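You operate a simulated robot arm through the tools that you are given. There is no shell and no other tool. Be economical: measure what you need, move in short steps, check, and stop when the job is done.

The job below is to be done with a simulated two-armed robot. You get a single attempt, and the scene is never put back.

JOB
Turn the elbow over on the rubber mat and rub its flash off.
Fine: Use the grey rubbing block and put it back; lay the elbow in the shallow blue bin, then carry the bin with both hands onto the steel plate. Drop and damage nothing. What is to be rubbed or washed off counts as gone when no trace of it is left.

It is judged by the outcome, as a careful person would: the job done as asked, and still so three seconds after it is handed in. It fails if anything else is knocked over, pushed out of place, dropped, spilled or broken.

ROBOT AND FRAMES
Two 7-joint arms with two-finger parallel grippers on one trunk, on a base that drives. Base frame: it is fixed to the floor where the robot stands at the start and does not move with it; the origin is under the middle of the robot, x ahead of it, y to its left, z up. Lengths are in mm, angles in rad, forces in N, time in s.
The left shoulder is at the start at [70, 134, 1126], the right one opposite. With the tool pointing down near the work surface each hand reaches from about 100 to 500 mm from the robot's upright axis, wherever it stands, measured 20 degrees to its own side. Places, roughly: elbow with a yellow band [-3250, -3750, 500]; rubber mat [600, 200, 800]; shallow blue bin [500, 400, 800]; shallow grey bin [500, 1250, 750]; steel plate [500, 700, 800]; tee with a green band [-3000, -3750, 500]. Payload 1.57 kg a hand.
Tool frame (each hand has its own): the origin (TCP) lies between the finger pads and is the grasp point; the fingertips stand 30 mm ahead of it; z points along the fingers, y is the line along which they close. Largest opening 80 mm; finger width 17, thickness 12; the body of the gripper, 40 by 82 mm, starts 80 mm behind the TCP.
Orientation is that of the tool frame in the base frame, as [roll, pitch, yaw] about the fixed x, y, z axes, in that order (R = Rz(yaw) Ry(pitch) Rx(roll)). With the fingers straight down and closing along the base's y, the tool's x points along the base's -x, its y along +y and its z along -z.

CONTROLS
- The arms move only by the tool apply_moves. It takes "left_increments", "right_increments" or both (then of equal length, played together; a hand with none holds still); each is a list of rows, each an object (a shift or turn left out is 0, a gripper value left out holds the last) with "offset": the shift along the base's x, y, z in units of 400 mm (1.0 is 400 mm), a list of three; "angular": the turn, a rotation vector about the base's x, y, z in units of 180 degrees (1.0 is 180 degrees), a list of three. In form: [{"offset": [x, y, z], "angular": [rx, ry, rz]}, ...]. A call has 1 to 20 rows; each row is the pose to reach, as a shift and turn from the pose commanded when the call began. "left_hand" and "right_hand" are, for a hand that has rows, the opening, from 0 (shut) to 1 (fully open), set as the call begins (left out, the last holds). A call with a number of a shift or a turn outside -1 to 1 is refused whole. A row lasts 0.2 s, in which the tool goes at most 50 mm and 0.15 rad; a call with a longer step from one row to the next is refused whole, and so is a gripper value outside its range. Where a pose cannot be reached the arm comes as near as it can. A force on the tool above 40 N (or 10 N above the force at the start of the call, whichever is more), or a blocked arm, ends the call early, and 0.2 s more pass. The fingers move at their own pace (about 153 mm/s each) and stop on an object; they squeeze with about 20 N. The grip force told is the motor's: it shows also when the fingers shut on nothing. Time passes only in rows, and 0.2 s behind the last, so rows that repeat a pose let the fingers close. It gives the time, the measured TCP pose, the force on the tool (base axes), the opening and the grip force at its end, in the units of the frame above (readings bear some noise), with the torque about the TCP (base axes, N m) and any sound that the robot's microphone picked up.
- Cameras (640 x 400 px; columns grow to the right, rows downward): "scene" is now at [107.8, 36.4, 1355.7]; the picture's right is [0.50, -0.87, 0.00], its down [-0.58, -0.33, -0.75] and it looks along [0.65, 0.37, -0.67] (base axes); focal length 242 px, centre (320, 200). "left" rides on the left gripper at [72, 7, -122] in its tool frame; the picture's right is [-0.09, 1.00, 0.00], its down [-0.84, -0.08, -0.54] and it looks along [-0.54, -0.05, 0.84] (tool axes); focal length 238 px, centre (320, 200). "right" rides on the right gripper at [72, -7, -122] in its tool frame; the picture's right is [0.09, 1.00, 0.00], its down [-0.84, 0.08, -0.54] and it looks along [-0.54, 0.05, 0.84] (tool axes); focal length 238 px, centre (320, 200). There is no depth. A picture from a camera that has moved, and an enlarged one, comes with that camera's place and axes in the base frame and with its lens. The place of the scene camera against the robot may be out by one fixed shift of up to 25 mm in any direction.
- capture(camera): a new picture of that camera. It takes no simulated time.
- raise_lower(by): slides the trunk up (or, below 0, down) by that many mm; the arms and the scene camera ride with it, the base frame stays. It gives what a move gives, with no picture.
- drive_base(legs): drives the robot by 1 to 6 legs, each [ahead, left, turn to the left] in mm, mm and rad, along the robot's own axes; the way and the turn of a leg run together, so that a leg with both is an arc; at most 1500 mm and 3.142 rad a leg. The arms and the cameras ride along, it lands a little off, and it stops where it bumps. It gives what a move gives.
- aim_head(pan, tilt): turns the head with the scene camera to pan (to the left, within 1.501 rad either way) and tilt (down, from -0.506 to 1.204), counted from straight ahead of the robot. It gives what a move gives.
- inspect(camera, box): a new picture of the part [left, top, right, bottom] of that camera's present view, enlarged. It takes no simulated time.
- sign_off(): hands the job in; it is judged then, once.

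Work in short steps. Places have to be worked out from the pictures, the camera data and where the tool is seen: move nearer, look again, correct. Check each grasp and each placing, and mend what went wrong. You have 120 turns and 108 pictures in all, those below and enlarged ones among them. Open the grippers and draw the arms clear of the work before you hand the job in, unless the task says otherwise; then end with one line.

The tools are called after "Call:" by a JSON object that holds its "api" and its "payload". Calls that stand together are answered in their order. apply_moves: Moves the arms, as the interface text tells. Its arguments: {"type":"object","properties":{"left_increments":{"type":"array","items":{"type":"object","properties":{"offset":{"type":"array","items":{"type":"number"}},"angular":{"type":"array","items":{"type":"number"}}}}},"left_hand":{"type":"number"},"right_increments":{"type":"array","items":{"type":"object","properties":{"offset":{"type":"array","items":{"type":"number"}},"angular":{"type":"array","items":{"type":"number"}}}}},"right_hand":{"type":"number"}},"required":[]} The other tools are called the same way: raise_lower (by) slides the trunk up or down; drive_base (legs) drives the base; aim_head (pan, tilt) turns the head that bears the scene camera; capture (camera) takes a picture; inspect (camera, box) takes an enlarged picture of a part of a camera's view; sign_off () hands the job in.

At the start:

```text
time: 0.0
left_tcp_pos: [377.7, 385.6, 1166.0]
left_ee_rot: [-3.141, 0.001, -3.142]
left_force: [-0.3, 0.7, -0.1]
left_torque: [0.01, 0.0, -0.02]
left_opening: 79.9
left_grip_force: 0.1
right_tcp_pos: [449.2, 6.3, 1069.2]
right_ee_rot: [-3.14, 0.0, 3.14]
right_force: [-0.2, 0.0, 0.1]
right_torque: [0.02, 0.0, 0.0]
right_opening: 80.2
right_grip_force: 0.1
trunk travel left (down, up): [-700.0, 240.0]
robot x, y, heading: [-2.8, 0.5, 0.001]
head pan, tilt: [0.524, 0.728]
```

scene: 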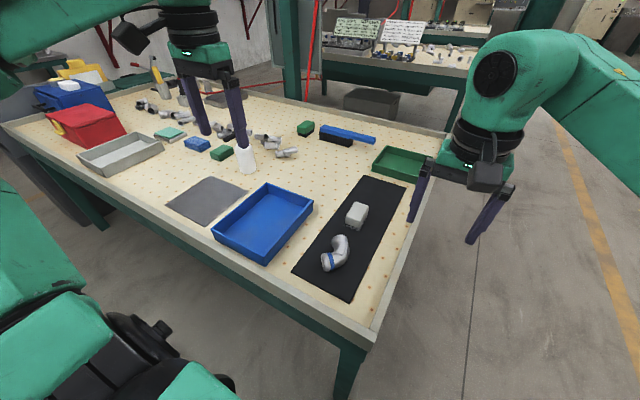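
right: 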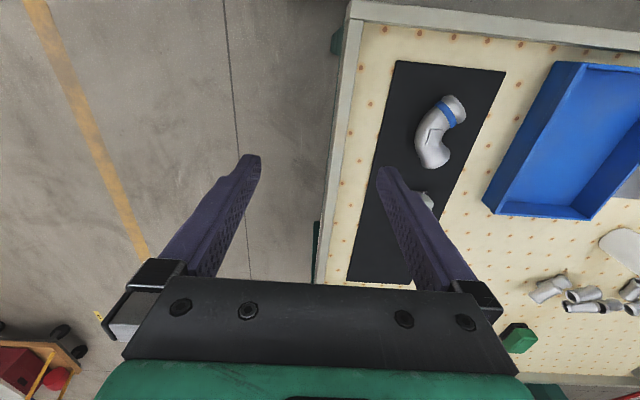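
left: 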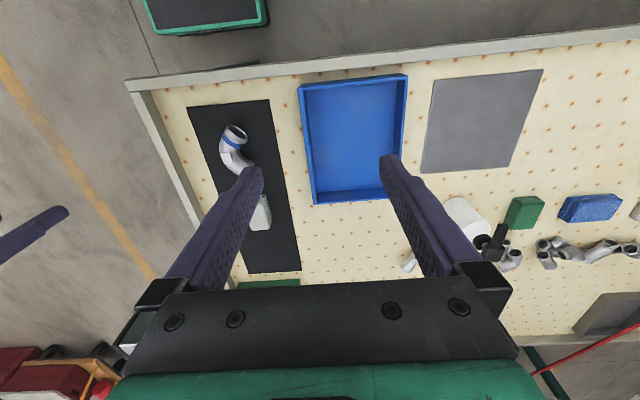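

The mat carries an elbow with a blue band and a whitish block. I'll take enlarged views to identify the parts.

Call:
{"api": "inspect", "payload": {"camera": "scene", "box": [280, 160, 440, 310]}}

Call:
{"api": "inspect", "payload": {"camera": "scene", "box": [60, 70, 380, 220]}}

Call:
{"api": "inspect", "payload": {"camera": "left", "box": [170, 80, 330, 290]}}

```text
2.67 times, centred on (360, 235) of scene
camera zoom: at [107.8, 36.4, 1355.7], right [0.5, -0.87, 0.0], down [-0.58, -0.33, -0.75], along [0.65, 0.37, -0.67], focal length 646 px, centre (213, 107)
```

zoom: 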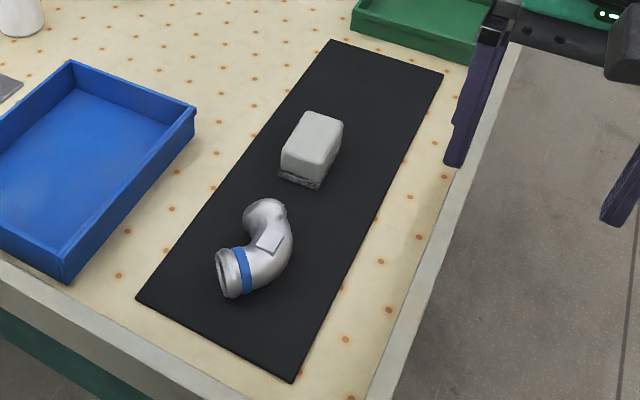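

```text
2.00 times, centred on (220, 145) of scene
camera zoom: at [107.8, 36.4, 1355.7], right [0.5, -0.87, 0.0], down [-0.58, -0.33, -0.75], along [0.65, 0.37, -0.67], focal length 484 px, centre (520, 310)
```

zoom: 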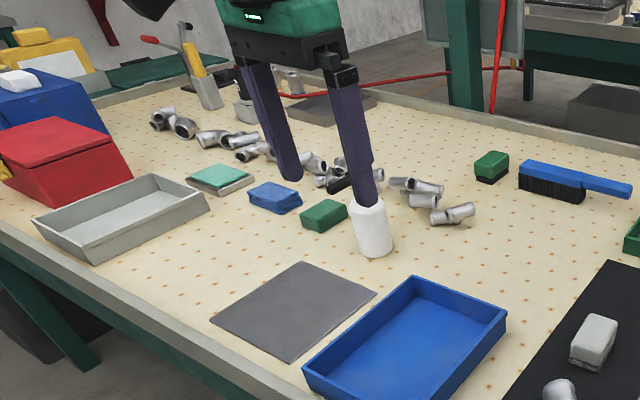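

```text
1.90 times, centred on (250, 185) of left
camera zoom: at [305.8, 392.4, 1289.8], right [0.09, 1.0, 0.0], down [0.84, -0.08, 0.54], along [0.54, -0.05, -0.84], focal length 454 px, centre (453, 229)
```

zoom: 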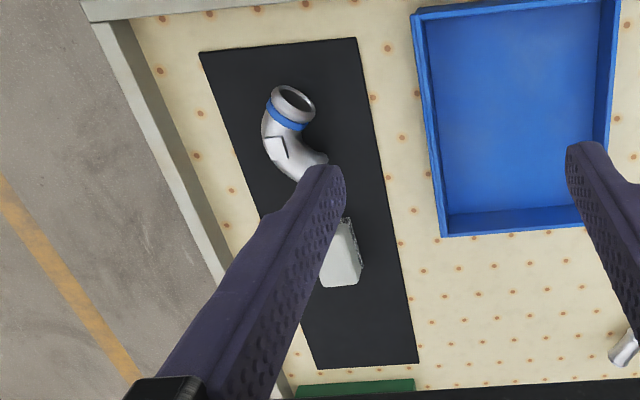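

The elbow lies near (465,195) and the block near (632,227), on the mat at about z=800. Before driving closer I'll look down at the gap between the base and the table.

Call:
{"api": "aim_head", "payload": {"pan": 0, "tilt": 1.2}}

Call:
{"api": "capture", "payload": {"camera": "scene"}}

```text
time: 0.9
left_tcp_pos: [377.8, 385.2, 1166.0]
left_ee_rot: [-3.14, 0.0, -3.141]
left_force: [-0.2, -0.5, 0.2]
left_torque: [0.01, 0.03, 0.01]
left_opening: 80.0
left_grip_force: 0.1
right_tcp_pos: [448.5, 6.0, 1070.5]
right_ee_rot: [3.141, -0.001, 3.14]
right_force: [0.1, -0.9, 1.2]
right_torque: [0.0, 0.02, 0.01]
right_opening: 79.8
right_grip_force: 0.1
trunk travel left (down, up): [-700.0, 240.0]
robot x, y, heading: [3.0, -1.0, -0.002]
head pan, tilt: [0.0, 1.201]
```

```text
101 pictures are left
camera scene: at [91.2, -5.4, 1322.1], right [0.0, -1.0, 0.0], down [-0.93, 0.0, -0.36], along [0.36, 0.0, -0.93], focal length 242 px, centre (320, 200)
```

scene: 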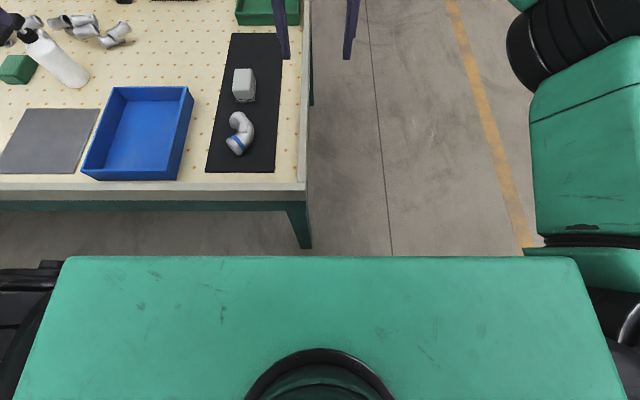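

The base has room in front of it. I'll shift left so the mat is centred ahead, and go forward a little.

Call:
{"api": "drive_base", "payload": {"legs": [[0, 190, 0], [80, 0, 0]]}}

Call:
{"api": "capture", "payload": {"camera": "scene"}}

```text
time: 3.2
left_tcp_pos: [453.3, 576.3, 1167.2]
left_ee_rot: [-3.141, 0.002, -3.137]
left_force: [-0.4, 0.4, 0.6]
left_torque: [0.01, 0.0, 0.02]
left_opening: 80.1
left_grip_force: 0.0
right_tcp_pos: [526.1, 197.5, 1070.7]
right_ee_rot: [-3.14, 0.002, -3.136]
right_force: [0.1, 0.3, 0.2]
right_torque: [0.0, 0.0, 0.02]
right_opening: 80.0
right_grip_force: 0.1
trunk travel left (down, up): [-700.0, 240.0]
robot x, y, heading: [76.3, 191.1, 0.011]
head pan, tilt: [0.0, 1.201]
```

```text
100 pictures are left
camera scene: at [167.7, 184.6, 1322.3], right [0.0, -1.0, 0.0], down [-0.93, 0.0, -0.36], along [0.36, 0.0, -0.93], focal length 242 px, centre (320, 200)
```

scene: 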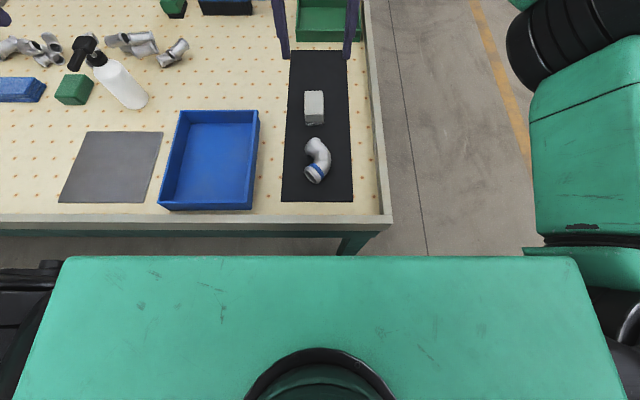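

No bump so far. The block is still a bit far away, so I'll go on 60 mm.

Call:
{"api": "drive_base", "payload": {"legs": [[60, 0, -0.01]]}}

Call:
{"api": "capture", "payload": {"camera": "right"}}

Call:
{"api": "capture", "payload": {"camera": "left"}}

```text
time: 4.1
left_tcp_pos: [502.7, 568.0, 1167.0]
left_ee_rot: [3.139, -0.001, 3.12]
left_force: [0.4, 0.1, 0.8]
left_torque: [0.03, 0.05, 0.01]
left_opening: 80.1
left_grip_force: 0.1
right_tcp_pos: [566.9, 186.3, 1070.5]
right_ee_rot: [3.141, 0.0, 3.119]
right_force: [0.1, -0.4, -0.9]
right_torque: [0.0, -0.02, 0.02]
right_opening: 79.9
right_grip_force: 0.0
trunk travel left (down, up): [-700.0, 240.0]
robot x, y, heading: [113.5, 190.9, -0.019]
head pan, tilt: [0.0, 1.201]
```

```text
99 pictures are left
camera right: at [494.1, 182.9, 1192.2], right [-0.07, 1.0, 0.0], down [0.84, 0.06, 0.54], along [0.54, 0.04, -0.84], focal length 238 px, centre (320, 200)
```

right: 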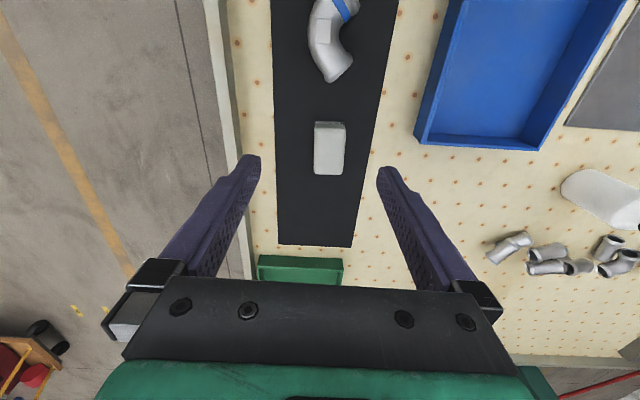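

```text
98 pictures are left
camera left: at [431.6, 576.3, 1290.1], right [0.11, 0.99, 0.0], down [0.84, -0.1, 0.54], along [0.54, -0.06, -0.84], focal length 238 px, centre (320, 200)
```

left: 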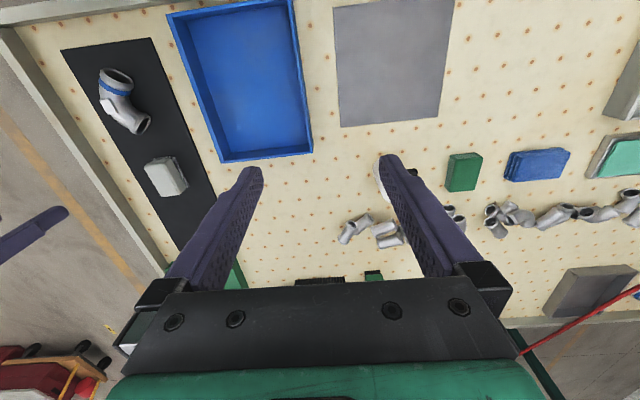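

The base stopped at x≈113, probably touching something, so this is near enough. I'll move the right hand back and down to see the elbow closely.

Call:
{"api": "apply_moves", "payload": {"right_increments": [{"offset": [-0.085, 0, -0.07]}, {"offset": [-0.17, 0, -0.14]}, {"offset": [-0.255, 0, -0.21]}, {"offset": [-0.34, 0, -0.28]}, {"offset": [-0.425, 0, -0.35]}, {"offset": [-0.425, 0, -0.35]}]}}

Call:
{"api": "capture", "payload": {"camera": "right"}}

```text
time: 5.5
left_tcp_pos: [502.0, 569.2, 1164.4]
left_ee_rot: [-3.14, 0.002, 3.12]
left_force: [0.0, 0.0, 0.1]
left_torque: [0.01, 0.03, -0.03]
left_opening: 79.9
left_grip_force: 0.0
right_tcp_pos: [395.1, 189.1, 929.9]
right_ee_rot: [3.141, 0.0, 3.121]
right_force: [0.0, -0.8, -0.4]
right_torque: [0.01, 0.04, -0.01]
right_opening: 79.9
right_grip_force: 0.0
trunk travel left (down, up): [-700.0, 240.0]
robot x, y, heading: [118.6, 195.5, -0.02]
head pan, tilt: [0.0, 1.201]
```

```text
97 pictures are left
camera right: at [321.7, 184.6, 1052.6], right [-0.07, 1.0, 0.0], down [0.84, 0.06, 0.54], along [0.54, 0.04, -0.84], focal length 238 px, centre (320, 200)
```

right: 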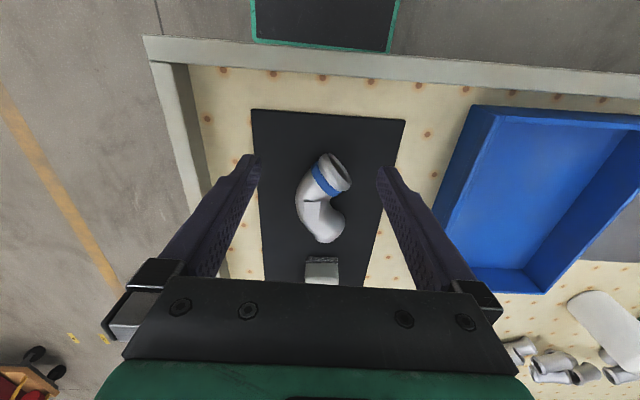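

Call:
{"api": "inspect", "payload": {"camera": "right", "box": [250, 140, 390, 260]}}

```text
3.33 times, centred on (320, 200) of right
camera zoom: at [321.7, 184.6, 1052.6], right [-0.07, 1.0, 0.0], down [0.84, 0.06, 0.54], along [0.54, 0.04, -0.84], focal length 794 px, centre (320, 200)
```

zoom: 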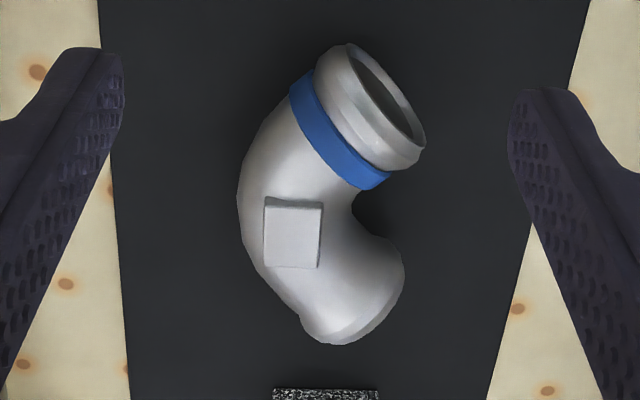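

The elbow is a 90° bend, with band arm A near (445,200), bend near (478,185) and arm B near (517,205). A flat boss is on top, so the flash should be underneath. My plan is for the right hand to pick arm A from above and roll to horizontal. The left then takes arm B from the underside and lays it down flipped. First I'll align the right hand above arm A.

Call:
{"api": "apply_moves", "payload": {"right_increments": [{"offset": [0.02, 0.005, 0], "angular": [0, 0, -0.0405]}, {"offset": [0.04, 0.01, 0], "angular": [0, 0, -0.081]}, {"offset": [0.06, 0.015, 0], "angular": [0, 0, -0.1215]}, {"offset": [0.08, 0.02, 0], "angular": [0, 0, -0.162]}, {"offset": [0.1, 0.025, 0], "angular": [0, 0, -0.2025]}, {"offset": [0.12, 0.03, 0], "angular": [0, 0, -0.243]}, {"offset": [0.12, 0.03, -0.05], "angular": [0, 0, -0.243]}]}}

Call:
{"api": "capture", "payload": {"camera": "right"}}

Call:
{"api": "capture", "payload": {"camera": "scene"}}

```text
time: 7.1
left_tcp_pos: [502.0, 569.3, 1166.0]
left_ee_rot: [3.141, -0.001, 3.122]
left_force: [0.1, 0.5, -1.1]
left_torque: [0.0, 0.01, 0.0]
left_opening: 80.1
left_grip_force: 0.0
right_tcp_pos: [444.8, 200.7, 911.0]
right_ee_rot: [3.141, 0.002, 2.357]
right_force: [-1.0, -0.5, 1.1]
right_torque: [0.0, -0.03, 0.02]
right_opening: 80.0
right_grip_force: 0.0
trunk travel left (down, up): [-700.0, 240.0]
robot x, y, heading: [115.1, 194.3, -0.022]
head pan, tilt: [0.0, 1.201]
```

```text
95 pictures are left
camera right: at [387.8, 247.4, 1033.4], right [0.64, 0.77, 0.0], down [0.65, -0.54, 0.54], along [0.42, -0.35, -0.84], focal length 238 px, centre (320, 200)
```

right: 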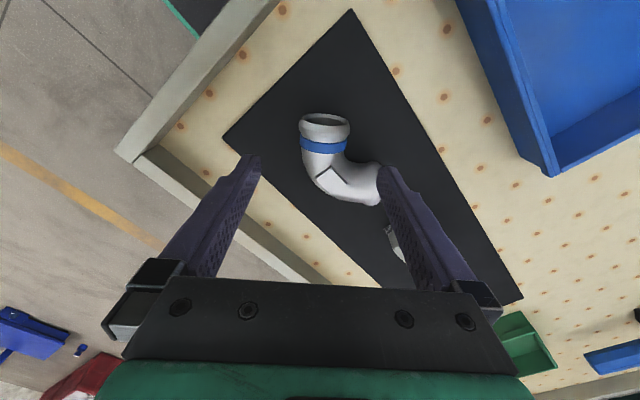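

```text
94 pictures are left
camera scene: at [207.5, 184.2, 1322.1], right [-0.02, -1.0, 0.0], down [-0.93, 0.02, -0.36], along [0.36, -0.01, -0.93], focal length 242 px, centre (320, 200)
```

scene: 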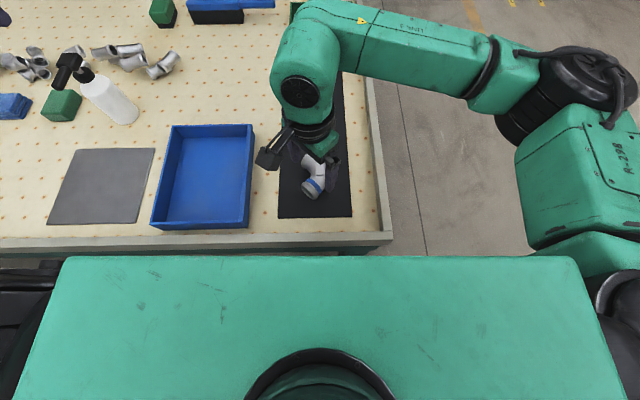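

Arm A is aligned under the right hand, and its band is at about (446,202). I'll descend to about z=840.

Call:
{"api": "apply_moves", "payload": {"right_increments": [{"offset": [-0.002, 0.004, -0.08]}, {"offset": [-0.002, 0.004, -0.15]}, {"offset": [-0.002, 0.004, -0.178]}, {"offset": [-0.002, 0.004, -0.178]}]}}

Call:
{"api": "capture", "payload": {"camera": "right"}}

```text
time: 8.1
left_tcp_pos: [501.7, 568.7, 1166.3]
left_ee_rot: [-3.14, 0.0, 3.12]
left_force: [-0.7, -0.3, 0.3]
left_torque: [-0.04, 0.0, 0.01]
left_opening: 80.1
left_grip_force: 0.0
right_tcp_pos: [443.2, 201.9, 838.7]
right_ee_rot: [3.14, 0.001, 2.357]
right_force: [0.4, 1.0, 0.0]
right_torque: [-0.01, -0.02, 0.0]
right_opening: 80.2
right_grip_force: 0.1
trunk travel left (down, up): [-700.0, 240.0]
robot x, y, heading: [116.6, 189.7, -0.022]
head pan, tilt: [0.0, 1.201]
```

```text
93 pictures are left
camera right: at [385.9, 249.0, 961.1], right [0.64, 0.77, 0.0], down [0.65, -0.54, 0.54], along [0.42, -0.35, -0.84], focal length 238 px, centre (320, 200)
```

right: 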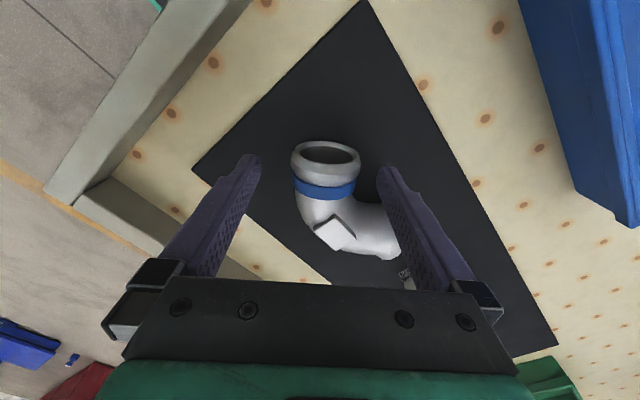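

The band is centred between the fingers, so I'll close them.

Call:
{"api": "apply_moves", "payload": {"right_increments": [{}, {}, {}, {}], "right_hand": 0}}

Call:
{"api": "capture", "payload": {"camera": "right"}}

```text
time: 9.1
left_tcp_pos: [502.1, 570.2, 1165.6]
left_ee_rot: [-3.141, 0.0, 3.12]
left_force: [1.1, -0.1, 0.6]
left_torque: [0.02, -0.01, -0.02]
left_opening: 79.9
left_grip_force: 0.0
right_tcp_pos: [442.6, 201.9, 839.0]
right_ee_rot: [-3.141, 0.001, 2.359]
right_force: [0.7, 2.0, -0.6]
right_torque: [0.03, -0.11, 0.11]
right_opening: 48.0
right_grip_force: 19.9
trunk travel left (down, up): [-700.0, 240.0]
robot x, y, heading: [113.5, 195.6, -0.025]
head pan, tilt: [0.0, 1.201]
```

```text
92 pictures are left
camera right: at [386.1, 249.3, 961.4], right [0.64, 0.77, 0.0], down [0.65, -0.54, 0.54], along [0.42, -0.35, -0.84], focal length 238 px, centre (320, 200)
```

right: 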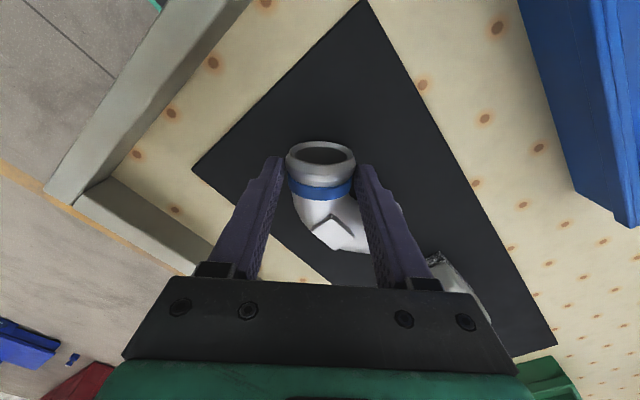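

Gripped at 48 mm. I'll lift it straight up and check.

Call:
{"api": "apply_moves", "payload": {"right_increments": [{"offset": [0, 0, 0.03]}, {"offset": [0, 0, 0.09]}, {"offset": [0, 0, 0.18]}, {"offset": [0, 0, 0.28]}, {"offset": [0, 0, 0.38]}, {"offset": [0, 0, 0.4]}]}}

Call:
{"api": "capture", "payload": {"camera": "right"}}

```text
time: 10.5
left_tcp_pos: [502.9, 568.2, 1166.1]
left_ee_rot: [-3.14, 0.0, 3.119]
left_force: [-0.6, 0.7, 0.2]
left_torque: [0.01, 0.02, 0.01]
left_opening: 80.0
left_grip_force: 0.1
right_tcp_pos: [443.5, 203.1, 998.9]
right_ee_rot: [-3.14, -0.001, 2.355]
right_force: [0.4, 0.3, -4.6]
right_torque: [0.03, 0.16, 0.01]
right_opening: 47.9
right_grip_force: 20.2
trunk travel left (down, up): [-700.0, 240.0]
robot x, y, heading: [115.5, 193.4, -0.021]
head pan, tilt: [0.0, 1.201]
```

```text
91 pictures are left
camera right: at [387.1, 249.9, 1122.4], right [0.64, 0.77, 0.0], down [0.65, -0.54, 0.54], along [0.42, -0.35, -0.84], focal length 238 px, centre (320, 200)
```

right: 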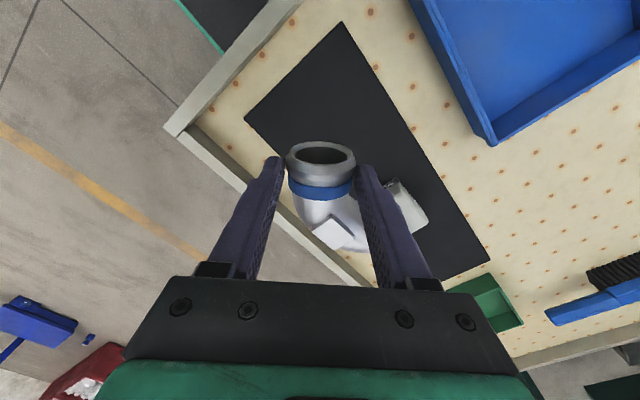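

Holding about 0.45 kg with no droop. I'll roll the right tool 90° about x so it points to +y.

Call:
{"api": "apply_moves", "payload": {"right_increments": [{"angular": [0.045, 0, 0]}, {"angular": [0.09, 0, 0]}, {"angular": [0.135, 0, 0]}, {"angular": [0.18, 0, 0]}, {"angular": [0.225, 0, 0]}, {"angular": [0.27, 0, 0]}, {"angular": [0.315, 0, 0]}, {"angular": [0.36, 0, 0]}, {"angular": [0.405, 0, 0]}, {"angular": [0.45, 0, 0]}, {"angular": [0.48, 0, 0]}, {"angular": [0.5, 0, 0]}, {"angular": [0.5, 0, 0]}]}}

Call:
{"api": "aim_head", "payload": {"pan": 0, "tilt": 0.9}}

Call:
{"api": "capture", "payload": {"camera": "scene"}}

Call:
{"api": "capture", "payload": {"camera": "right"}}

```text
time: 13.3
left_tcp_pos: [502.3, 569.8, 1165.8]
left_ee_rot: [3.141, 0.001, 3.121]
left_force: [0.5, -0.3, 0.3]
left_torque: [0.04, -0.01, 0.03]
left_opening: 79.7
left_grip_force: 0.0
right_tcp_pos: [443.5, 202.9, 998.1]
right_ee_rot: [1.572, -0.786, 3.139]
right_force: [-0.6, -1.1, -4.1]
right_torque: [-0.16, 0.16, 0.04]
right_opening: 48.1
right_grip_force: 20.2
trunk travel left (down, up): [-700.0, 240.0]
robot x, y, heading: [115.1, 191.5, -0.019]
head pan, tilt: [0.0, 1.201]
```

```text
time: 14.1
left_tcp_pos: [502.7, 569.5, 1165.8]
left_ee_rot: [-3.141, 0.002, 3.121]
left_force: [0.1, -0.5, 0.5]
left_torque: [-0.03, 0.02, 0.03]
left_opening: 80.0
left_grip_force: 0.0
right_tcp_pos: [443.3, 201.9, 998.9]
right_ee_rot: [1.573, -0.784, 3.14]
right_force: [-0.1, -0.2, -4.0]
right_torque: [-0.17, 0.14, -0.03]
right_opening: 47.8
right_grip_force: 19.9
trunk travel left (down, up): [-700.0, 240.0]
robot x, y, heading: [115.3, 190.2, -0.022]
head pan, tilt: [0.0, 0.901]
```

```text
90 pictures are left
camera scene: at [227.3, 184.0, 1341.8], right [-0.02, -1.0, 0.0], down [-0.78, 0.02, -0.62], along [0.62, -0.01, -0.78], focal length 242 px, centre (320, 200)
```

scene: 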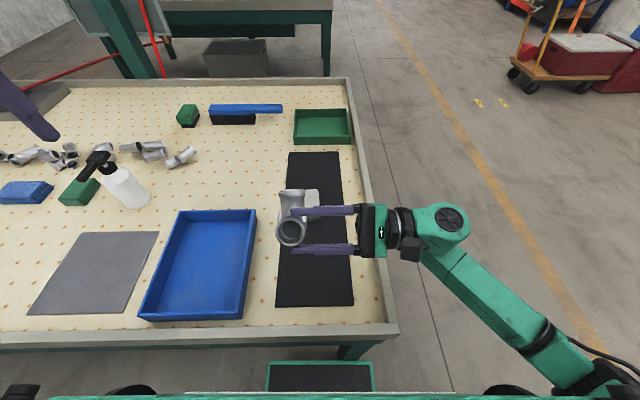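

```text
89 pictures are left
camera right: at [386.8, 81.5, 1045.7], right [0.64, 0.0, 0.77], down [0.65, -0.54, -0.54], along [0.42, 0.84, -0.35], focal length 238 px, centre (320, 200)
```

right: 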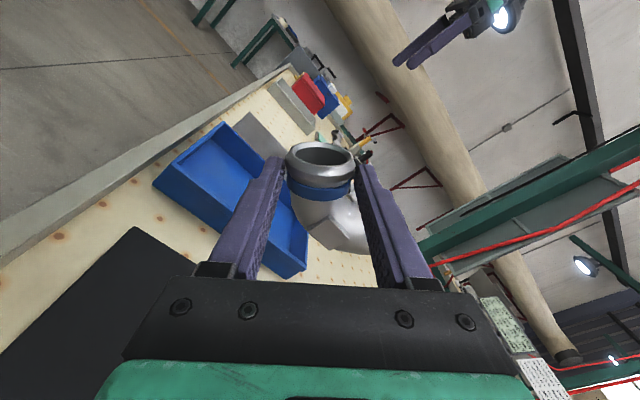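

The elbow is held edge-up with its underside facing +y. Now I'll bring the left hand round, yaw first, then point it to −y well short of the elbow for a look.

Call:
{"api": "apply_moves", "payload": {"left_increments": [{"offset": [0, 0, -0.05], "angular": [0, 0, -0.0405]}, {"offset": [0, 0, -0.1], "angular": [0, 0, -0.081]}, {"offset": [0, 0, -0.15], "angular": [0, 0, -0.1215]}, {"offset": [0, 0, -0.2], "angular": [0, 0, -0.162]}, {"offset": [0, 0, -0.25], "angular": [0, 0, -0.2025]}, {"offset": [0, 0, -0.3], "angular": [0, 0, -0.243]}, {"offset": [0, 0, -0.3], "angular": [0, 0, -0.243]}]}}

Call:
{"api": "apply_moves", "payload": {"left_increments": [{"offset": [0, -0.03, -0.01], "angular": [-0.045, 0, 0]}, {"offset": [0, -0.06, -0.02], "angular": [-0.09, 0, 0]}, {"offset": [0, -0.09, -0.03], "angular": [-0.135, 0, 0]}, {"offset": [0, -0.12, -0.04], "angular": [-0.18, 0, 0]}, {"offset": [0, -0.15, -0.05], "angular": [-0.225, 0, 0]}, {"offset": [0, -0.18, -0.06], "angular": [-0.27, 0, 0]}, {"offset": [0, -0.21, -0.07], "angular": [-0.315, 0, 0]}, {"offset": [0, -0.24, -0.08], "angular": [-0.36, 0, 0]}, {"offset": [0, -0.27, -0.09], "angular": [-0.405, 0, 0]}, {"offset": [0, -0.3, -0.1], "angular": [-0.45, 0, 0]}, {"offset": [0, -0.3, -0.115], "angular": [-0.49, 0, 0]}, {"offset": [0, -0.3, -0.115], "angular": [-0.5, 0, 0]}, {"offset": [0, -0.3, -0.115], "angular": [-0.5, 0, 0]}]}}

Call:
{"api": "capture", "payload": {"camera": "left"}}

Call:
{"api": "capture", "payload": {"camera": "scene"}}

```text
time: 15.7
left_tcp_pos: [502.2, 571.7, 1046.3]
left_ee_rot: [-3.141, 0.0, 2.355]
left_force: [-0.3, 0.5, -0.5]
left_torque: [0.02, -0.01, 0.0]
left_opening: 79.9
left_grip_force: 0.0
right_tcp_pos: [442.5, 202.4, 998.7]
right_ee_rot: [1.572, -0.786, 3.141]
right_force: [0.0, -1.2, -4.7]
right_torque: [-0.18, 0.19, -0.04]
right_opening: 47.8
right_grip_force: 20.2
trunk travel left (down, up): [-700.0, 240.0]
robot x, y, heading: [119.4, 192.0, -0.024]
head pan, tilt: [0.0, 0.901]
```

```text
time: 18.5
left_tcp_pos: [502.4, 449.4, 999.2]
left_ee_rot: [-1.569, 0.784, -3.139]
left_force: [-0.1, 0.4, 0.0]
left_torque: [-0.01, 0.03, 0.0]
left_opening: 80.2
left_grip_force: 0.1
right_tcp_pos: [443.4, 202.1, 998.3]
right_ee_rot: [1.573, -0.787, 3.139]
right_force: [-0.5, -0.4, -3.9]
right_torque: [-0.15, 0.17, -0.01]
right_opening: 47.4
right_grip_force: 20.0
trunk travel left (down, up): [-700.0, 240.0]
robot x, y, heading: [117.2, 194.0, -0.022]
head pan, tilt: [0.0, 0.901]
```

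```text
88 pictures are left
camera left: at [456.4, 571.5, 945.7], right [0.77, 0.0, -0.64], down [0.54, 0.54, 0.64], along [0.35, -0.84, 0.42], focal length 238 px, centre (320, 200)
```

left: 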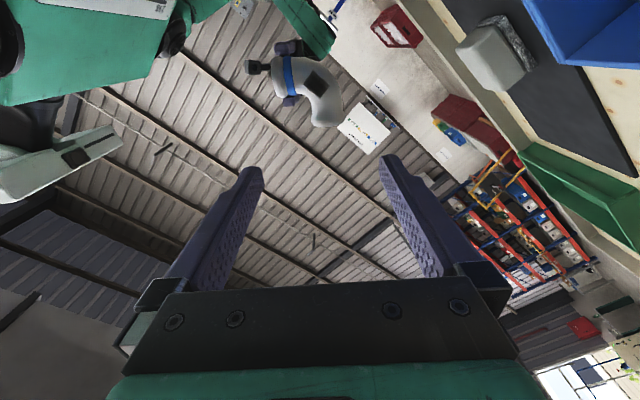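

```text
87 pictures are left
camera scene: at [227.4, 183.9, 1341.9], right [-0.02, -1.0, 0.0], down [-0.78, 0.02, -0.62], along [0.62, -0.01, -0.78], focal length 242 px, centre (320, 200)
```

scene: 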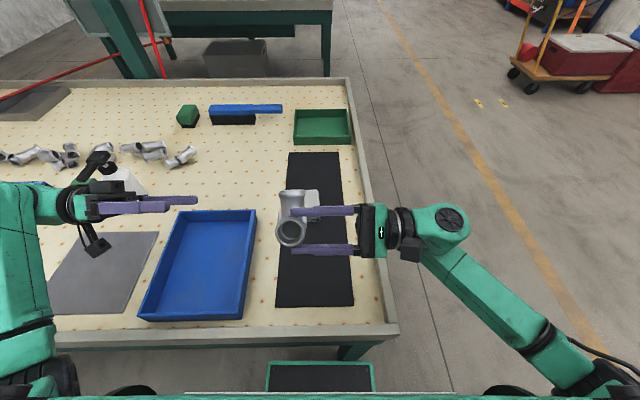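

Call:
{"api": "inspect", "payload": {"camera": "left", "box": [240, 30, 380, 150]}}

Call:
{"api": "inspect", "payload": {"camera": "left", "box": [440, 10, 560, 100]}}

```text
3.33 times, centred on (310, 90) of left
camera zoom: at [456.4, 571.5, 945.7], right [0.77, 0.0, -0.64], down [0.54, 0.54, 0.64], along [0.35, -0.84, 0.42], focal length 794 px, centre (353, 567)
```

zoom: 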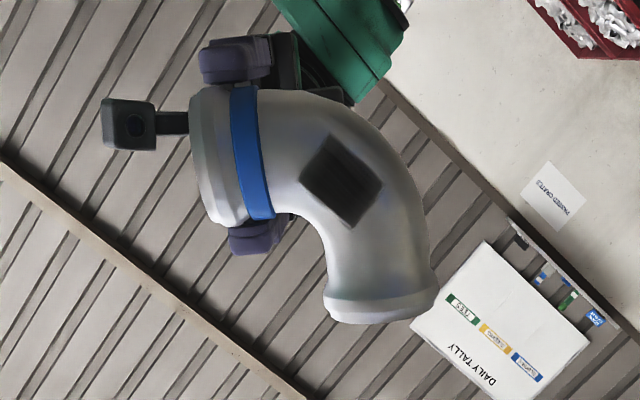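

```text
4.44 times, centred on (500, 55) of left
camera zoom: at [456.4, 571.5, 945.7], right [0.77, 0.0, -0.64], down [0.54, 0.54, 0.64], along [0.35, -0.84, 0.42], focal length 1059 px, centre (-480, 844)
```

zoom: 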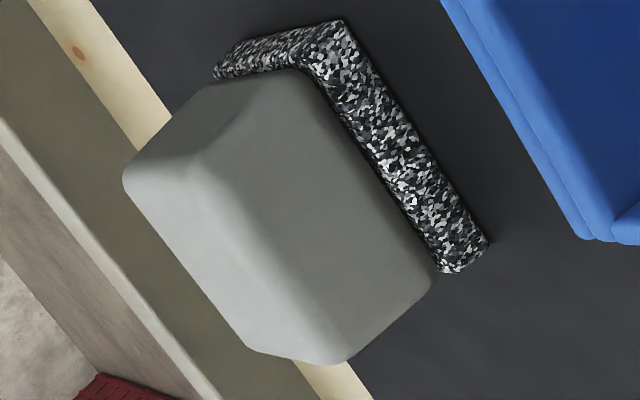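

The flash is a dark square at the middle of the underside. Arm B is near (518,218,1001) and lines up with the left fingers. I'll approach it along −y in two stages.

Call:
{"api": "apply_moves", "payload": {"left_increments": [{"offset": [0.02, -0.1, 0.002]}, {"offset": [0.04, -0.2, 0.005]}, {"offset": [0.04, -0.3, 0.005]}, {"offset": [0.04, -0.36, 0.005]}, {"offset": [0.04, -0.36, 0.005]}], "left_hand": 0.88}}

Call:
{"api": "capture", "payload": {"camera": "left"}}

Call:
{"api": "capture", "payload": {"camera": "scene"}}

```text
time: 19.7
left_tcp_pos: [517.0, 306.2, 1003.3]
left_ee_rot: [-1.569, 0.784, -3.138]
left_force: [0.1, -0.4, -0.8]
left_torque: [-0.02, -0.01, -0.04]
left_opening: 70.5
left_grip_force: 0.0
right_tcp_pos: [443.4, 202.0, 998.6]
right_ee_rot: [1.574, -0.785, 3.14]
right_force: [-0.8, 0.6, -5.8]
right_torque: [-0.15, 0.13, 0.03]
right_opening: 47.7
right_grip_force: 19.9
trunk travel left (down, up): [-700.0, 240.0]
robot x, y, heading: [116.0, 191.9, -0.022]
head pan, tilt: [0.0, 0.901]
```

```text
84 pictures are left
camera left: at [470.7, 428.1, 949.6], right [0.77, 0.0, -0.64], down [0.54, 0.54, 0.64], along [0.35, -0.84, 0.42], focal length 238 px, centre (320, 200)
```

left: 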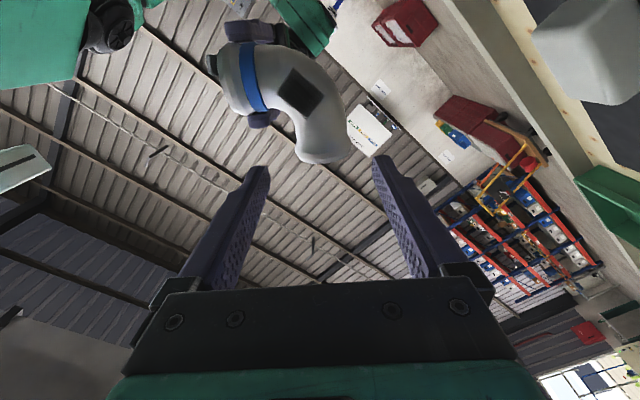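

```text
83 pictures are left
camera scene: at [227.4, 184.3, 1341.9], right [-0.02, -1.0, 0.0], down [-0.78, 0.02, -0.62], along [0.62, -0.01, -0.78], focal length 242 px, centre (320, 200)
```

scene: 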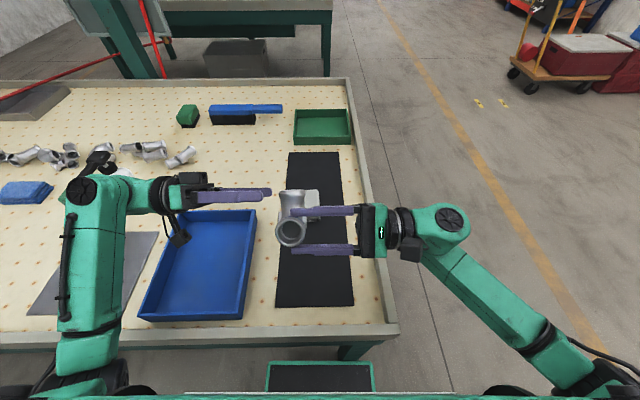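

Arm B lines up with the fingers at (518,·,1004). I'll advance to y≈234 and close.

Call:
{"api": "apply_moves", "payload": {"left_increments": [{"offset": [0.003, -0.09, 0.001]}, {"offset": [0.003, -0.15, 0.001]}, {"offset": [0.003, -0.18, 0.001]}, {"offset": [0.003, -0.18, 0.001]}]}}

Call:
{"api": "capture", "payload": {"camera": "left"}}

```text
time: 20.7
left_tcp_pos: [520.0, 233.6, 1001.7]
left_ee_rot: [-1.571, 0.785, -3.141]
left_force: [0.3, -0.1, -0.1]
left_torque: [0.0, -0.02, -0.01]
left_opening: 70.4
left_grip_force: 0.0
right_tcp_pos: [443.4, 203.3, 999.0]
right_ee_rot: [1.572, -0.785, 3.141]
right_force: [-1.3, 0.4, -4.2]
right_torque: [-0.15, 0.19, 0.02]
right_opening: 47.8
right_grip_force: 20.0
trunk travel left (down, up): [-700.0, 240.0]
robot x, y, heading: [113.9, 192.4, -0.019]
head pan, tilt: [0.0, 0.901]
```

```text
82 pictures are left
camera left: at [473.3, 356.3, 948.4], right [0.77, 0.0, -0.64], down [0.54, 0.54, 0.65], along [0.35, -0.84, 0.42], focal length 238 px, centre (320, 200)
```

left: 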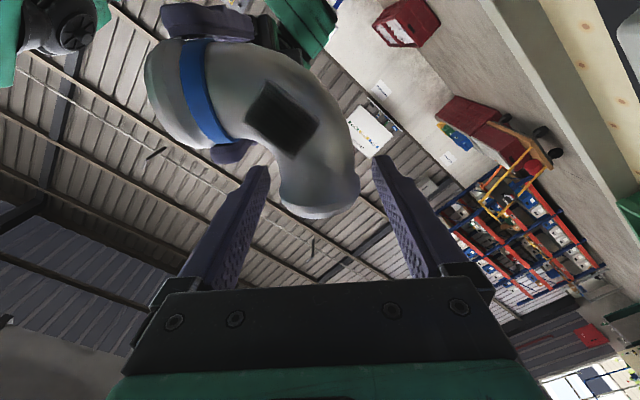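

Centred, so the left hand can close on arm B.

Call:
{"api": "apply_moves", "payload": {"left_increments": [{}, {}, {}, {}], "left_hand": 0}}

Call:
{"api": "capture", "payload": {"camera": "left"}}

```text
time: 21.7
left_tcp_pos: [519.1, 233.7, 1001.9]
left_ee_rot: [-1.572, 0.784, 3.141]
left_force: [-1.0, -4.3, 0.2]
left_torque: [0.05, 0.21, 0.28]
left_opening: 47.9
left_grip_force: 20.3
right_tcp_pos: [443.3, 202.2, 998.6]
right_ee_rot: [1.573, -0.785, 3.14]
right_force: [1.4, 4.7, -5.5]
right_torque: [-0.24, 0.04, 0.03]
right_opening: 47.9
right_grip_force: 20.4
trunk travel left (down, up): [-700.0, 240.0]
robot x, y, heading: [117.1, 195.5, -0.022]
head pan, tilt: [0.0, 0.901]
```

```text
81 pictures are left
camera left: at [473.3, 356.4, 948.3], right [0.77, 0.0, -0.64], down [0.54, 0.54, 0.64], along [0.35, -0.84, 0.42], focal length 238 px, centre (320, 200)
```

left: 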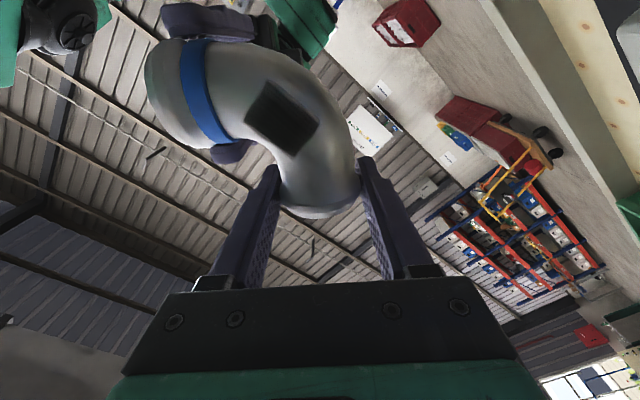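

Both hands hold it. I'll open the right hand part way and draw it back along −y.

Call:
{"api": "apply_moves", "payload": {"right_increments": [{}, {}, {"offset": [0, -0.05, 0]}, {"offset": [0, -0.15, 0]}, {"offset": [0, -0.27, 0]}, {"offset": [0, -0.27, 0]}], "right_hand": 0.77}}

Call:
{"api": "capture", "payload": {"camera": "scene"}}

Call:
{"api": "capture", "payload": {"camera": "left"}}

```text
time: 23.1
left_tcp_pos: [519.7, 233.6, 1001.2]
left_ee_rot: [-1.571, 0.785, 3.142]
left_force: [0.2, 1.2, 0.5]
left_torque: [0.0, -0.18, 0.02]
left_opening: 48.0
left_grip_force: 19.5
right_tcp_pos: [441.0, 94.5, 1000.0]
right_ee_rot: [1.576, -0.785, 3.141]
right_force: [-0.3, 0.2, 1.1]
right_torque: [0.01, 0.02, -0.03]
right_opening: 61.5
right_grip_force: 0.1
trunk travel left (down, up): [-700.0, 240.0]
robot x, y, heading: [114.8, 190.9, -0.021]
head pan, tilt: [0.0, 0.901]
```

```text
80 pictures are left
camera scene: at [227.6, 184.5, 1341.8], right [-0.02, -1.0, 0.0], down [-0.78, 0.02, -0.62], along [0.62, -0.01, -0.78], focal length 242 px, centre (320, 200)
```

scene: 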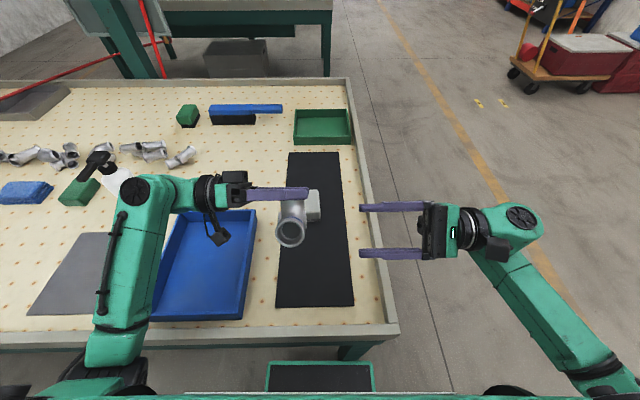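

```text
79 pictures are left
camera left: at [473.5, 357.0, 948.1], right [0.77, 0.0, -0.64], down [0.54, 0.54, 0.64], along [0.35, -0.84, 0.42], focal length 238 px, centre (320, 200)
```

left: 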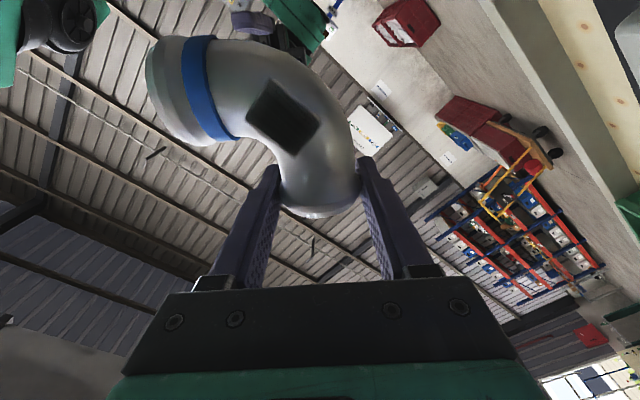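

The handover worked. I'll roll the left tool down to vertical, which leaves the flash facing up, move to y≈192, and back the right hand away further.

Call:
{"api": "apply_moves", "payload": {"left_increments": [{"angular": [0.04, 0, 0]}, {"offset": [0, 0, 0.02], "angular": [0.085, 0, 0]}, {"offset": [0, -0.01, 0.03], "angular": [0.13, 0, 0]}, {"offset": [0, -0.02, 0.03], "angular": [0.175, 0, 0]}, {"offset": [0, -0.03, 0.03], "angular": [0.22, 0, 0]}, {"offset": [0, -0.04, 0.03], "angular": [0.265, 0, 0]}, {"offset": [0, -0.05, 0.03], "angular": [0.31, 0, 0]}, {"offset": [0, -0.06, 0.03], "angular": [0.355, 0, 0]}, {"offset": [0, -0.07, 0.03], "angular": [0.4, 0, 0]}, {"offset": [0, -0.08, 0.02], "angular": [0.445, 0, 0]}, {"offset": [0, -0.09, 0.01], "angular": [0.48, 0, 0]}, {"offset": [0, -0.1, 0], "angular": [0.5, 0, 0]}, {"offset": [0, -0.1, 0], "angular": [0.5, 0, 0]}], "right_increments": [{"offset": [0, -0.1, 0]}, {"offset": [0, -0.2, 0]}, {"offset": [0, -0.2, 0]}, {"offset": [0, -0.2, 0]}, {"offset": [0, -0.2, 0]}, {"offset": [0, -0.2, 0]}, {"offset": [0, -0.2, 0]}, {"offset": [0, -0.2, 0]}, {"offset": [0, -0.2, 0]}, {"offset": [0, -0.2, 0]}, {"offset": [0, -0.2, 0]}, {"offset": [0, -0.2, 0]}, {"offset": [0, -0.2, 0]}]}}

Call:
{"api": "capture", "payload": {"camera": "left"}}

Call:
{"api": "capture", "payload": {"camera": "scene"}}

```text
time: 25.9
left_tcp_pos: [519.3, 193.7, 1000.5]
left_ee_rot: [3.141, -0.001, 2.357]
left_force: [-0.5, 0.6, -5.0]
left_torque: [-0.04, -0.18, 0.01]
left_opening: 48.2
left_grip_force: 20.1
right_tcp_pos: [442.4, 16.9, 996.8]
right_ee_rot: [1.572, -0.788, 3.139]
right_force: [0.3, 0.7, -0.3]
right_torque: [0.02, 0.02, 0.0]
right_opening: 61.5
right_grip_force: 0.1
trunk travel left (down, up): [-700.0, 240.0]
robot x, y, heading: [120.0, 193.4, -0.022]
head pan, tilt: [0.0, 0.901]
```

```text
78 pictures are left
camera left: at [473.4, 249.5, 1126.1], right [0.77, 0.64, 0.0], down [0.54, -0.65, 0.54], along [0.35, -0.42, -0.84], focal length 238 px, centre (320, 200)
```

left: 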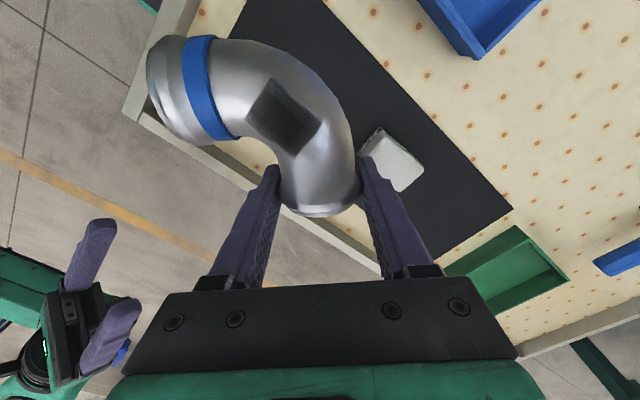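

```text
77 pictures are left
camera scene: at [227.4, 184.1, 1341.8], right [-0.02, -1.0, 0.0], down [-0.78, 0.02, -0.62], along [0.62, -0.01, -0.78], focal length 242 px, centre (320, 200)
```

scene: 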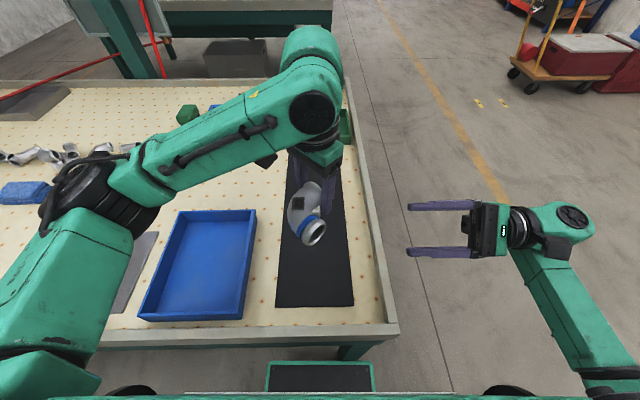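

The flash now faces up. I'll lower it over the mat, shifted 18 mm back to give room from the block.

Call:
{"api": "apply_moves", "payload": {"left_increments": [{"offset": [-0.02, 0, -0.1]}, {"offset": [-0.045, 0, -0.2]}, {"offset": [-0.045, 0, -0.29]}, {"offset": [-0.045, 0, -0.34]}, {"offset": [-0.045, 0, -0.35]}, {"offset": [-0.045, 0, -0.35]}]}}

Call:
{"api": "capture", "payload": {"camera": "left"}}

Call:
{"api": "inspect", "payload": {"camera": "scene", "box": [240, 140, 400, 320]}}

```text
time: 27.3
left_tcp_pos: [501.5, 193.8, 861.2]
left_ee_rot: [-3.141, 0.0, 2.358]
left_force: [-0.1, 0.1, -4.0]
left_torque: [-0.08, -0.2, -0.05]
left_opening: 47.9
left_grip_force: 20.0
right_tcp_pos: [443.0, 15.5, 997.4]
right_ee_rot: [1.573, -0.786, 3.14]
right_force: [0.9, -0.6, -0.1]
right_torque: [0.02, 0.02, 0.02]
right_opening: 61.4
right_grip_force: 0.0
trunk travel left (down, up): [-700.0, 240.0]
robot x, y, heading: [113.1, 190.3, -0.02]
head pan, tilt: [0.0, 0.901]
```

```text
76 pictures are left
camera left: at [454.8, 250.2, 985.2], right [0.77, 0.64, 0.0], down [0.54, -0.65, 0.54], along [0.35, -0.42, -0.84], focal length 238 px, centre (320, 200)
```

left: 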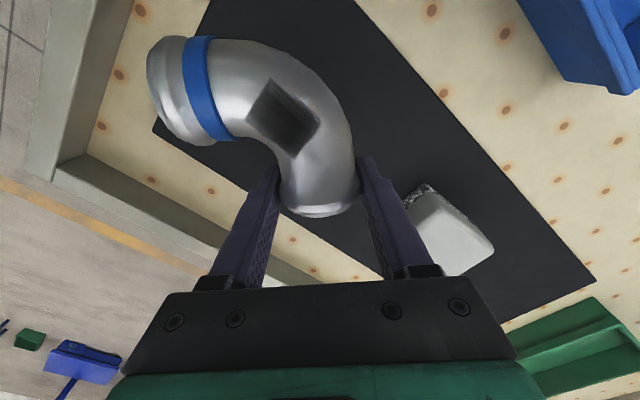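

```text
2.22 times, centred on (320, 230) of scene
camera zoom: at [227.4, 183.7, 1341.8], right [-0.02, -1.0, 0.0], down [-0.78, 0.02, -0.62], along [0.62, -0.01, -0.78], focal length 538 px, centre (320, 133)
```

zoom: 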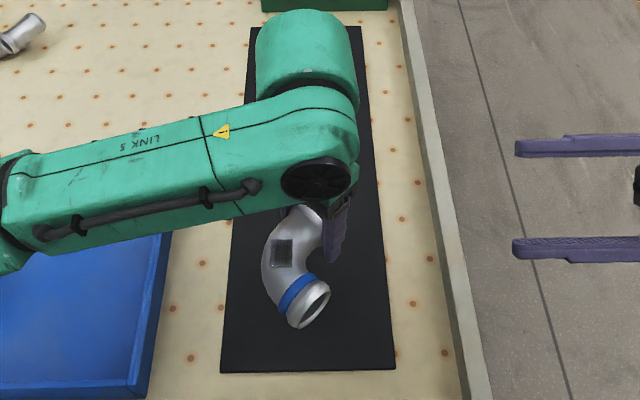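

I'll lower it slowly toward contact.

Call:
{"api": "apply_moves", "payload": {"left_increments": [{"offset": [0, 0, -0.012]}, {"offset": [0, 0, -0.024]}, {"offset": [0, 0, -0.036]}, {"offset": [0, 0, -0.036]}]}}

```text
time: 28.3
left_tcp_pos: [499.6, 194.0, 847.7]
left_ee_rot: [3.14, -0.001, 2.358]
left_force: [0.2, 0.0, -4.9]
left_torque: [-0.05, -0.18, 0.02]
left_opening: 48.0
left_grip_force: 20.0
right_tcp_pos: [442.4, 15.7, 996.6]
right_ee_rot: [1.573, -0.786, 3.14]
right_force: [0.2, 0.1, 0.4]
right_torque: [-0.04, 0.03, 0.01]
right_opening: 61.9
right_grip_force: 0.0
trunk travel left (down, up): [-700.0, 240.0]
robot x, y, heading: [115.8, 191.6, -0.02]
head pan, tilt: [0.0, 0.901]
```

Call:
{"api": "apply_moves", "payload": {"left_increments": [{"offset": [0, 0, -0.006]}, {"offset": [0, 0, -0.012]}, {"offset": [0, 0, -0.012]}]}}

```text
time: 29.1
left_tcp_pos: [501.6, 193.2, 843.0]
left_ee_rot: [-3.14, 0.0, 2.357]
left_force: [0.0, -0.2, -5.7]
left_torque: [-0.06, -0.19, 0.01]
left_opening: 48.0
left_grip_force: 20.3
right_tcp_pos: [442.1, 15.0, 997.2]
right_ee_rot: [1.574, -0.786, 3.139]
right_force: [0.5, -0.7, -0.9]
right_torque: [0.01, -0.03, 0.01]
right_opening: 61.6
right_grip_force: 0.1
trunk travel left (down, up): [-700.0, 240.0]
robot x, y, heading: [119.9, 191.1, -0.021]
head pan, tilt: [0.0, 0.901]
```

Still hanging free, so a few more mm.

Call:
{"api": "apply_moves", "payload": {"left_increments": [{"offset": [0, 0, -0.006]}, {"offset": [0, 0, -0.012]}, {"offset": [0, 0, -0.012]}]}}

Call:
{"api": "capture", "payload": {"camera": "left"}}

```text
time: 29.9
left_tcp_pos: [499.7, 193.5, 837.3]
left_ee_rot: [3.141, 0.0, 2.358]
left_force: [0.4, -0.4, -4.6]
left_torque: [-0.09, -0.2, -0.03]
left_opening: 48.0
left_grip_force: 19.8
right_tcp_pos: [442.6, 15.0, 997.4]
right_ee_rot: [1.572, -0.785, 3.139]
right_force: [0.2, 0.2, -0.7]
right_torque: [0.01, -0.01, -0.01]
right_opening: 61.6
right_grip_force: 0.1
trunk travel left (down, up): [-700.0, 240.0]
robot x, y, heading: [115.0, 190.6, -0.02]
head pan, tilt: [0.0, 0.901]
```

```text
74 pictures are left
camera left: at [454.7, 249.3, 961.5], right [0.77, 0.64, 0.0], down [0.54, -0.65, 0.54], along [0.35, -0.42, -0.84], focal length 238 px, centre (320, 200)
```

left: 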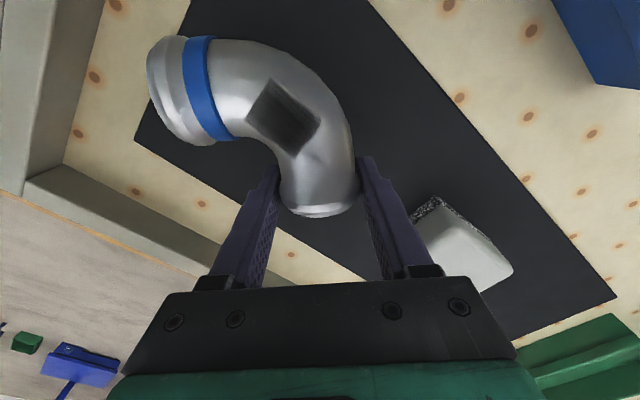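

Call:
{"api": "apply_moves", "payload": {"left_increments": [{"offset": [0, 0, -0.005]}, {"offset": [0, 0, -0.01]}, {"offset": [0, 0, -0.01]}]}}

```text
time: 30.7
left_tcp_pos: [501.0, 193.1, 834.3]
left_ee_rot: [-3.14, 0.001, 2.358]
left_force: [0.2, 0.8, -4.1]
left_torque: [-0.08, -0.19, -0.04]
left_opening: 47.8
left_grip_force: 19.8
right_tcp_pos: [443.6, 14.9, 997.3]
right_ee_rot: [1.573, -0.785, 3.141]
right_force: [0.3, 0.0, -0.1]
right_torque: [-0.02, 0.01, 0.01]
right_opening: 61.6
right_grip_force: 0.0
trunk travel left (down, up): [-700.0, 240.0]
robot x, y, heading: [113.2, 192.6, -0.026]
head pan, tilt: [0.0, 0.901]
```

Call:
{"api": "apply_moves", "payload": {"left_increments": [{"offset": [0, 0, -0.005]}, {"offset": [0, 0, -0.01]}, {"offset": [0, 0, -0.01]}]}}

```text
time: 31.5
left_tcp_pos: [501.1, 193.5, 829.2]
left_ee_rot: [3.14, 0.0, 2.359]
left_force: [-0.2, 0.0, -4.6]
left_torque: [-0.07, -0.18, -0.03]
left_opening: 47.9
left_grip_force: 19.7
right_tcp_pos: [442.7, 16.1, 997.9]
right_ee_rot: [1.572, -0.787, 3.14]
right_force: [-0.2, 1.2, -0.2]
right_torque: [-0.02, -0.01, 0.03]
right_opening: 61.6
right_grip_force: 0.1
trunk travel left (down, up): [-700.0, 240.0]
robot x, y, heading: [114.4, 192.9, -0.024]
head pan, tilt: [0.0, 0.901]
```

Call:
{"api": "apply_moves", "payload": {"left_increments": [{"offset": [0, 0, -0.005]}, {"offset": [0, 0, -0.01]}, {"offset": [0, 0, -0.01]}]}}

Call:
{"api": "capture", "payload": {"camera": "scene"}}

```text
time: 32.3
left_tcp_pos: [500.5, 194.3, 825.8]
left_ee_rot: [3.141, -0.001, 2.359]
left_force: [0.2, -0.6, -4.9]
left_torque: [-0.09, -0.19, 0.01]
left_opening: 48.0
left_grip_force: 20.2
right_tcp_pos: [443.7, 15.4, 996.9]
right_ee_rot: [1.573, -0.784, 3.139]
right_force: [0.4, 0.6, 0.3]
right_torque: [0.01, 0.02, 0.05]
right_opening: 61.5
right_grip_force: 0.1
trunk travel left (down, up): [-700.0, 240.0]
robot x, y, heading: [111.0, 191.2, -0.017]
head pan, tilt: [0.0, 0.901]
```

```text
73 pictures are left
camera scene: at [227.3, 183.7, 1341.9], right [-0.02, -1.0, 0.0], down [-0.78, 0.02, -0.62], along [0.62, -0.01, -0.78], focal length 242 px, centre (320, 200)
```

scene: 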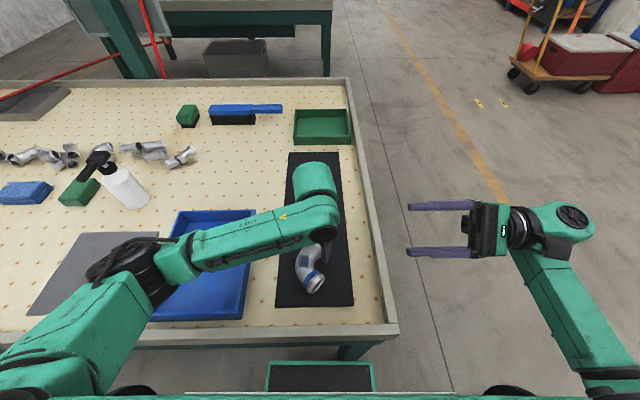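

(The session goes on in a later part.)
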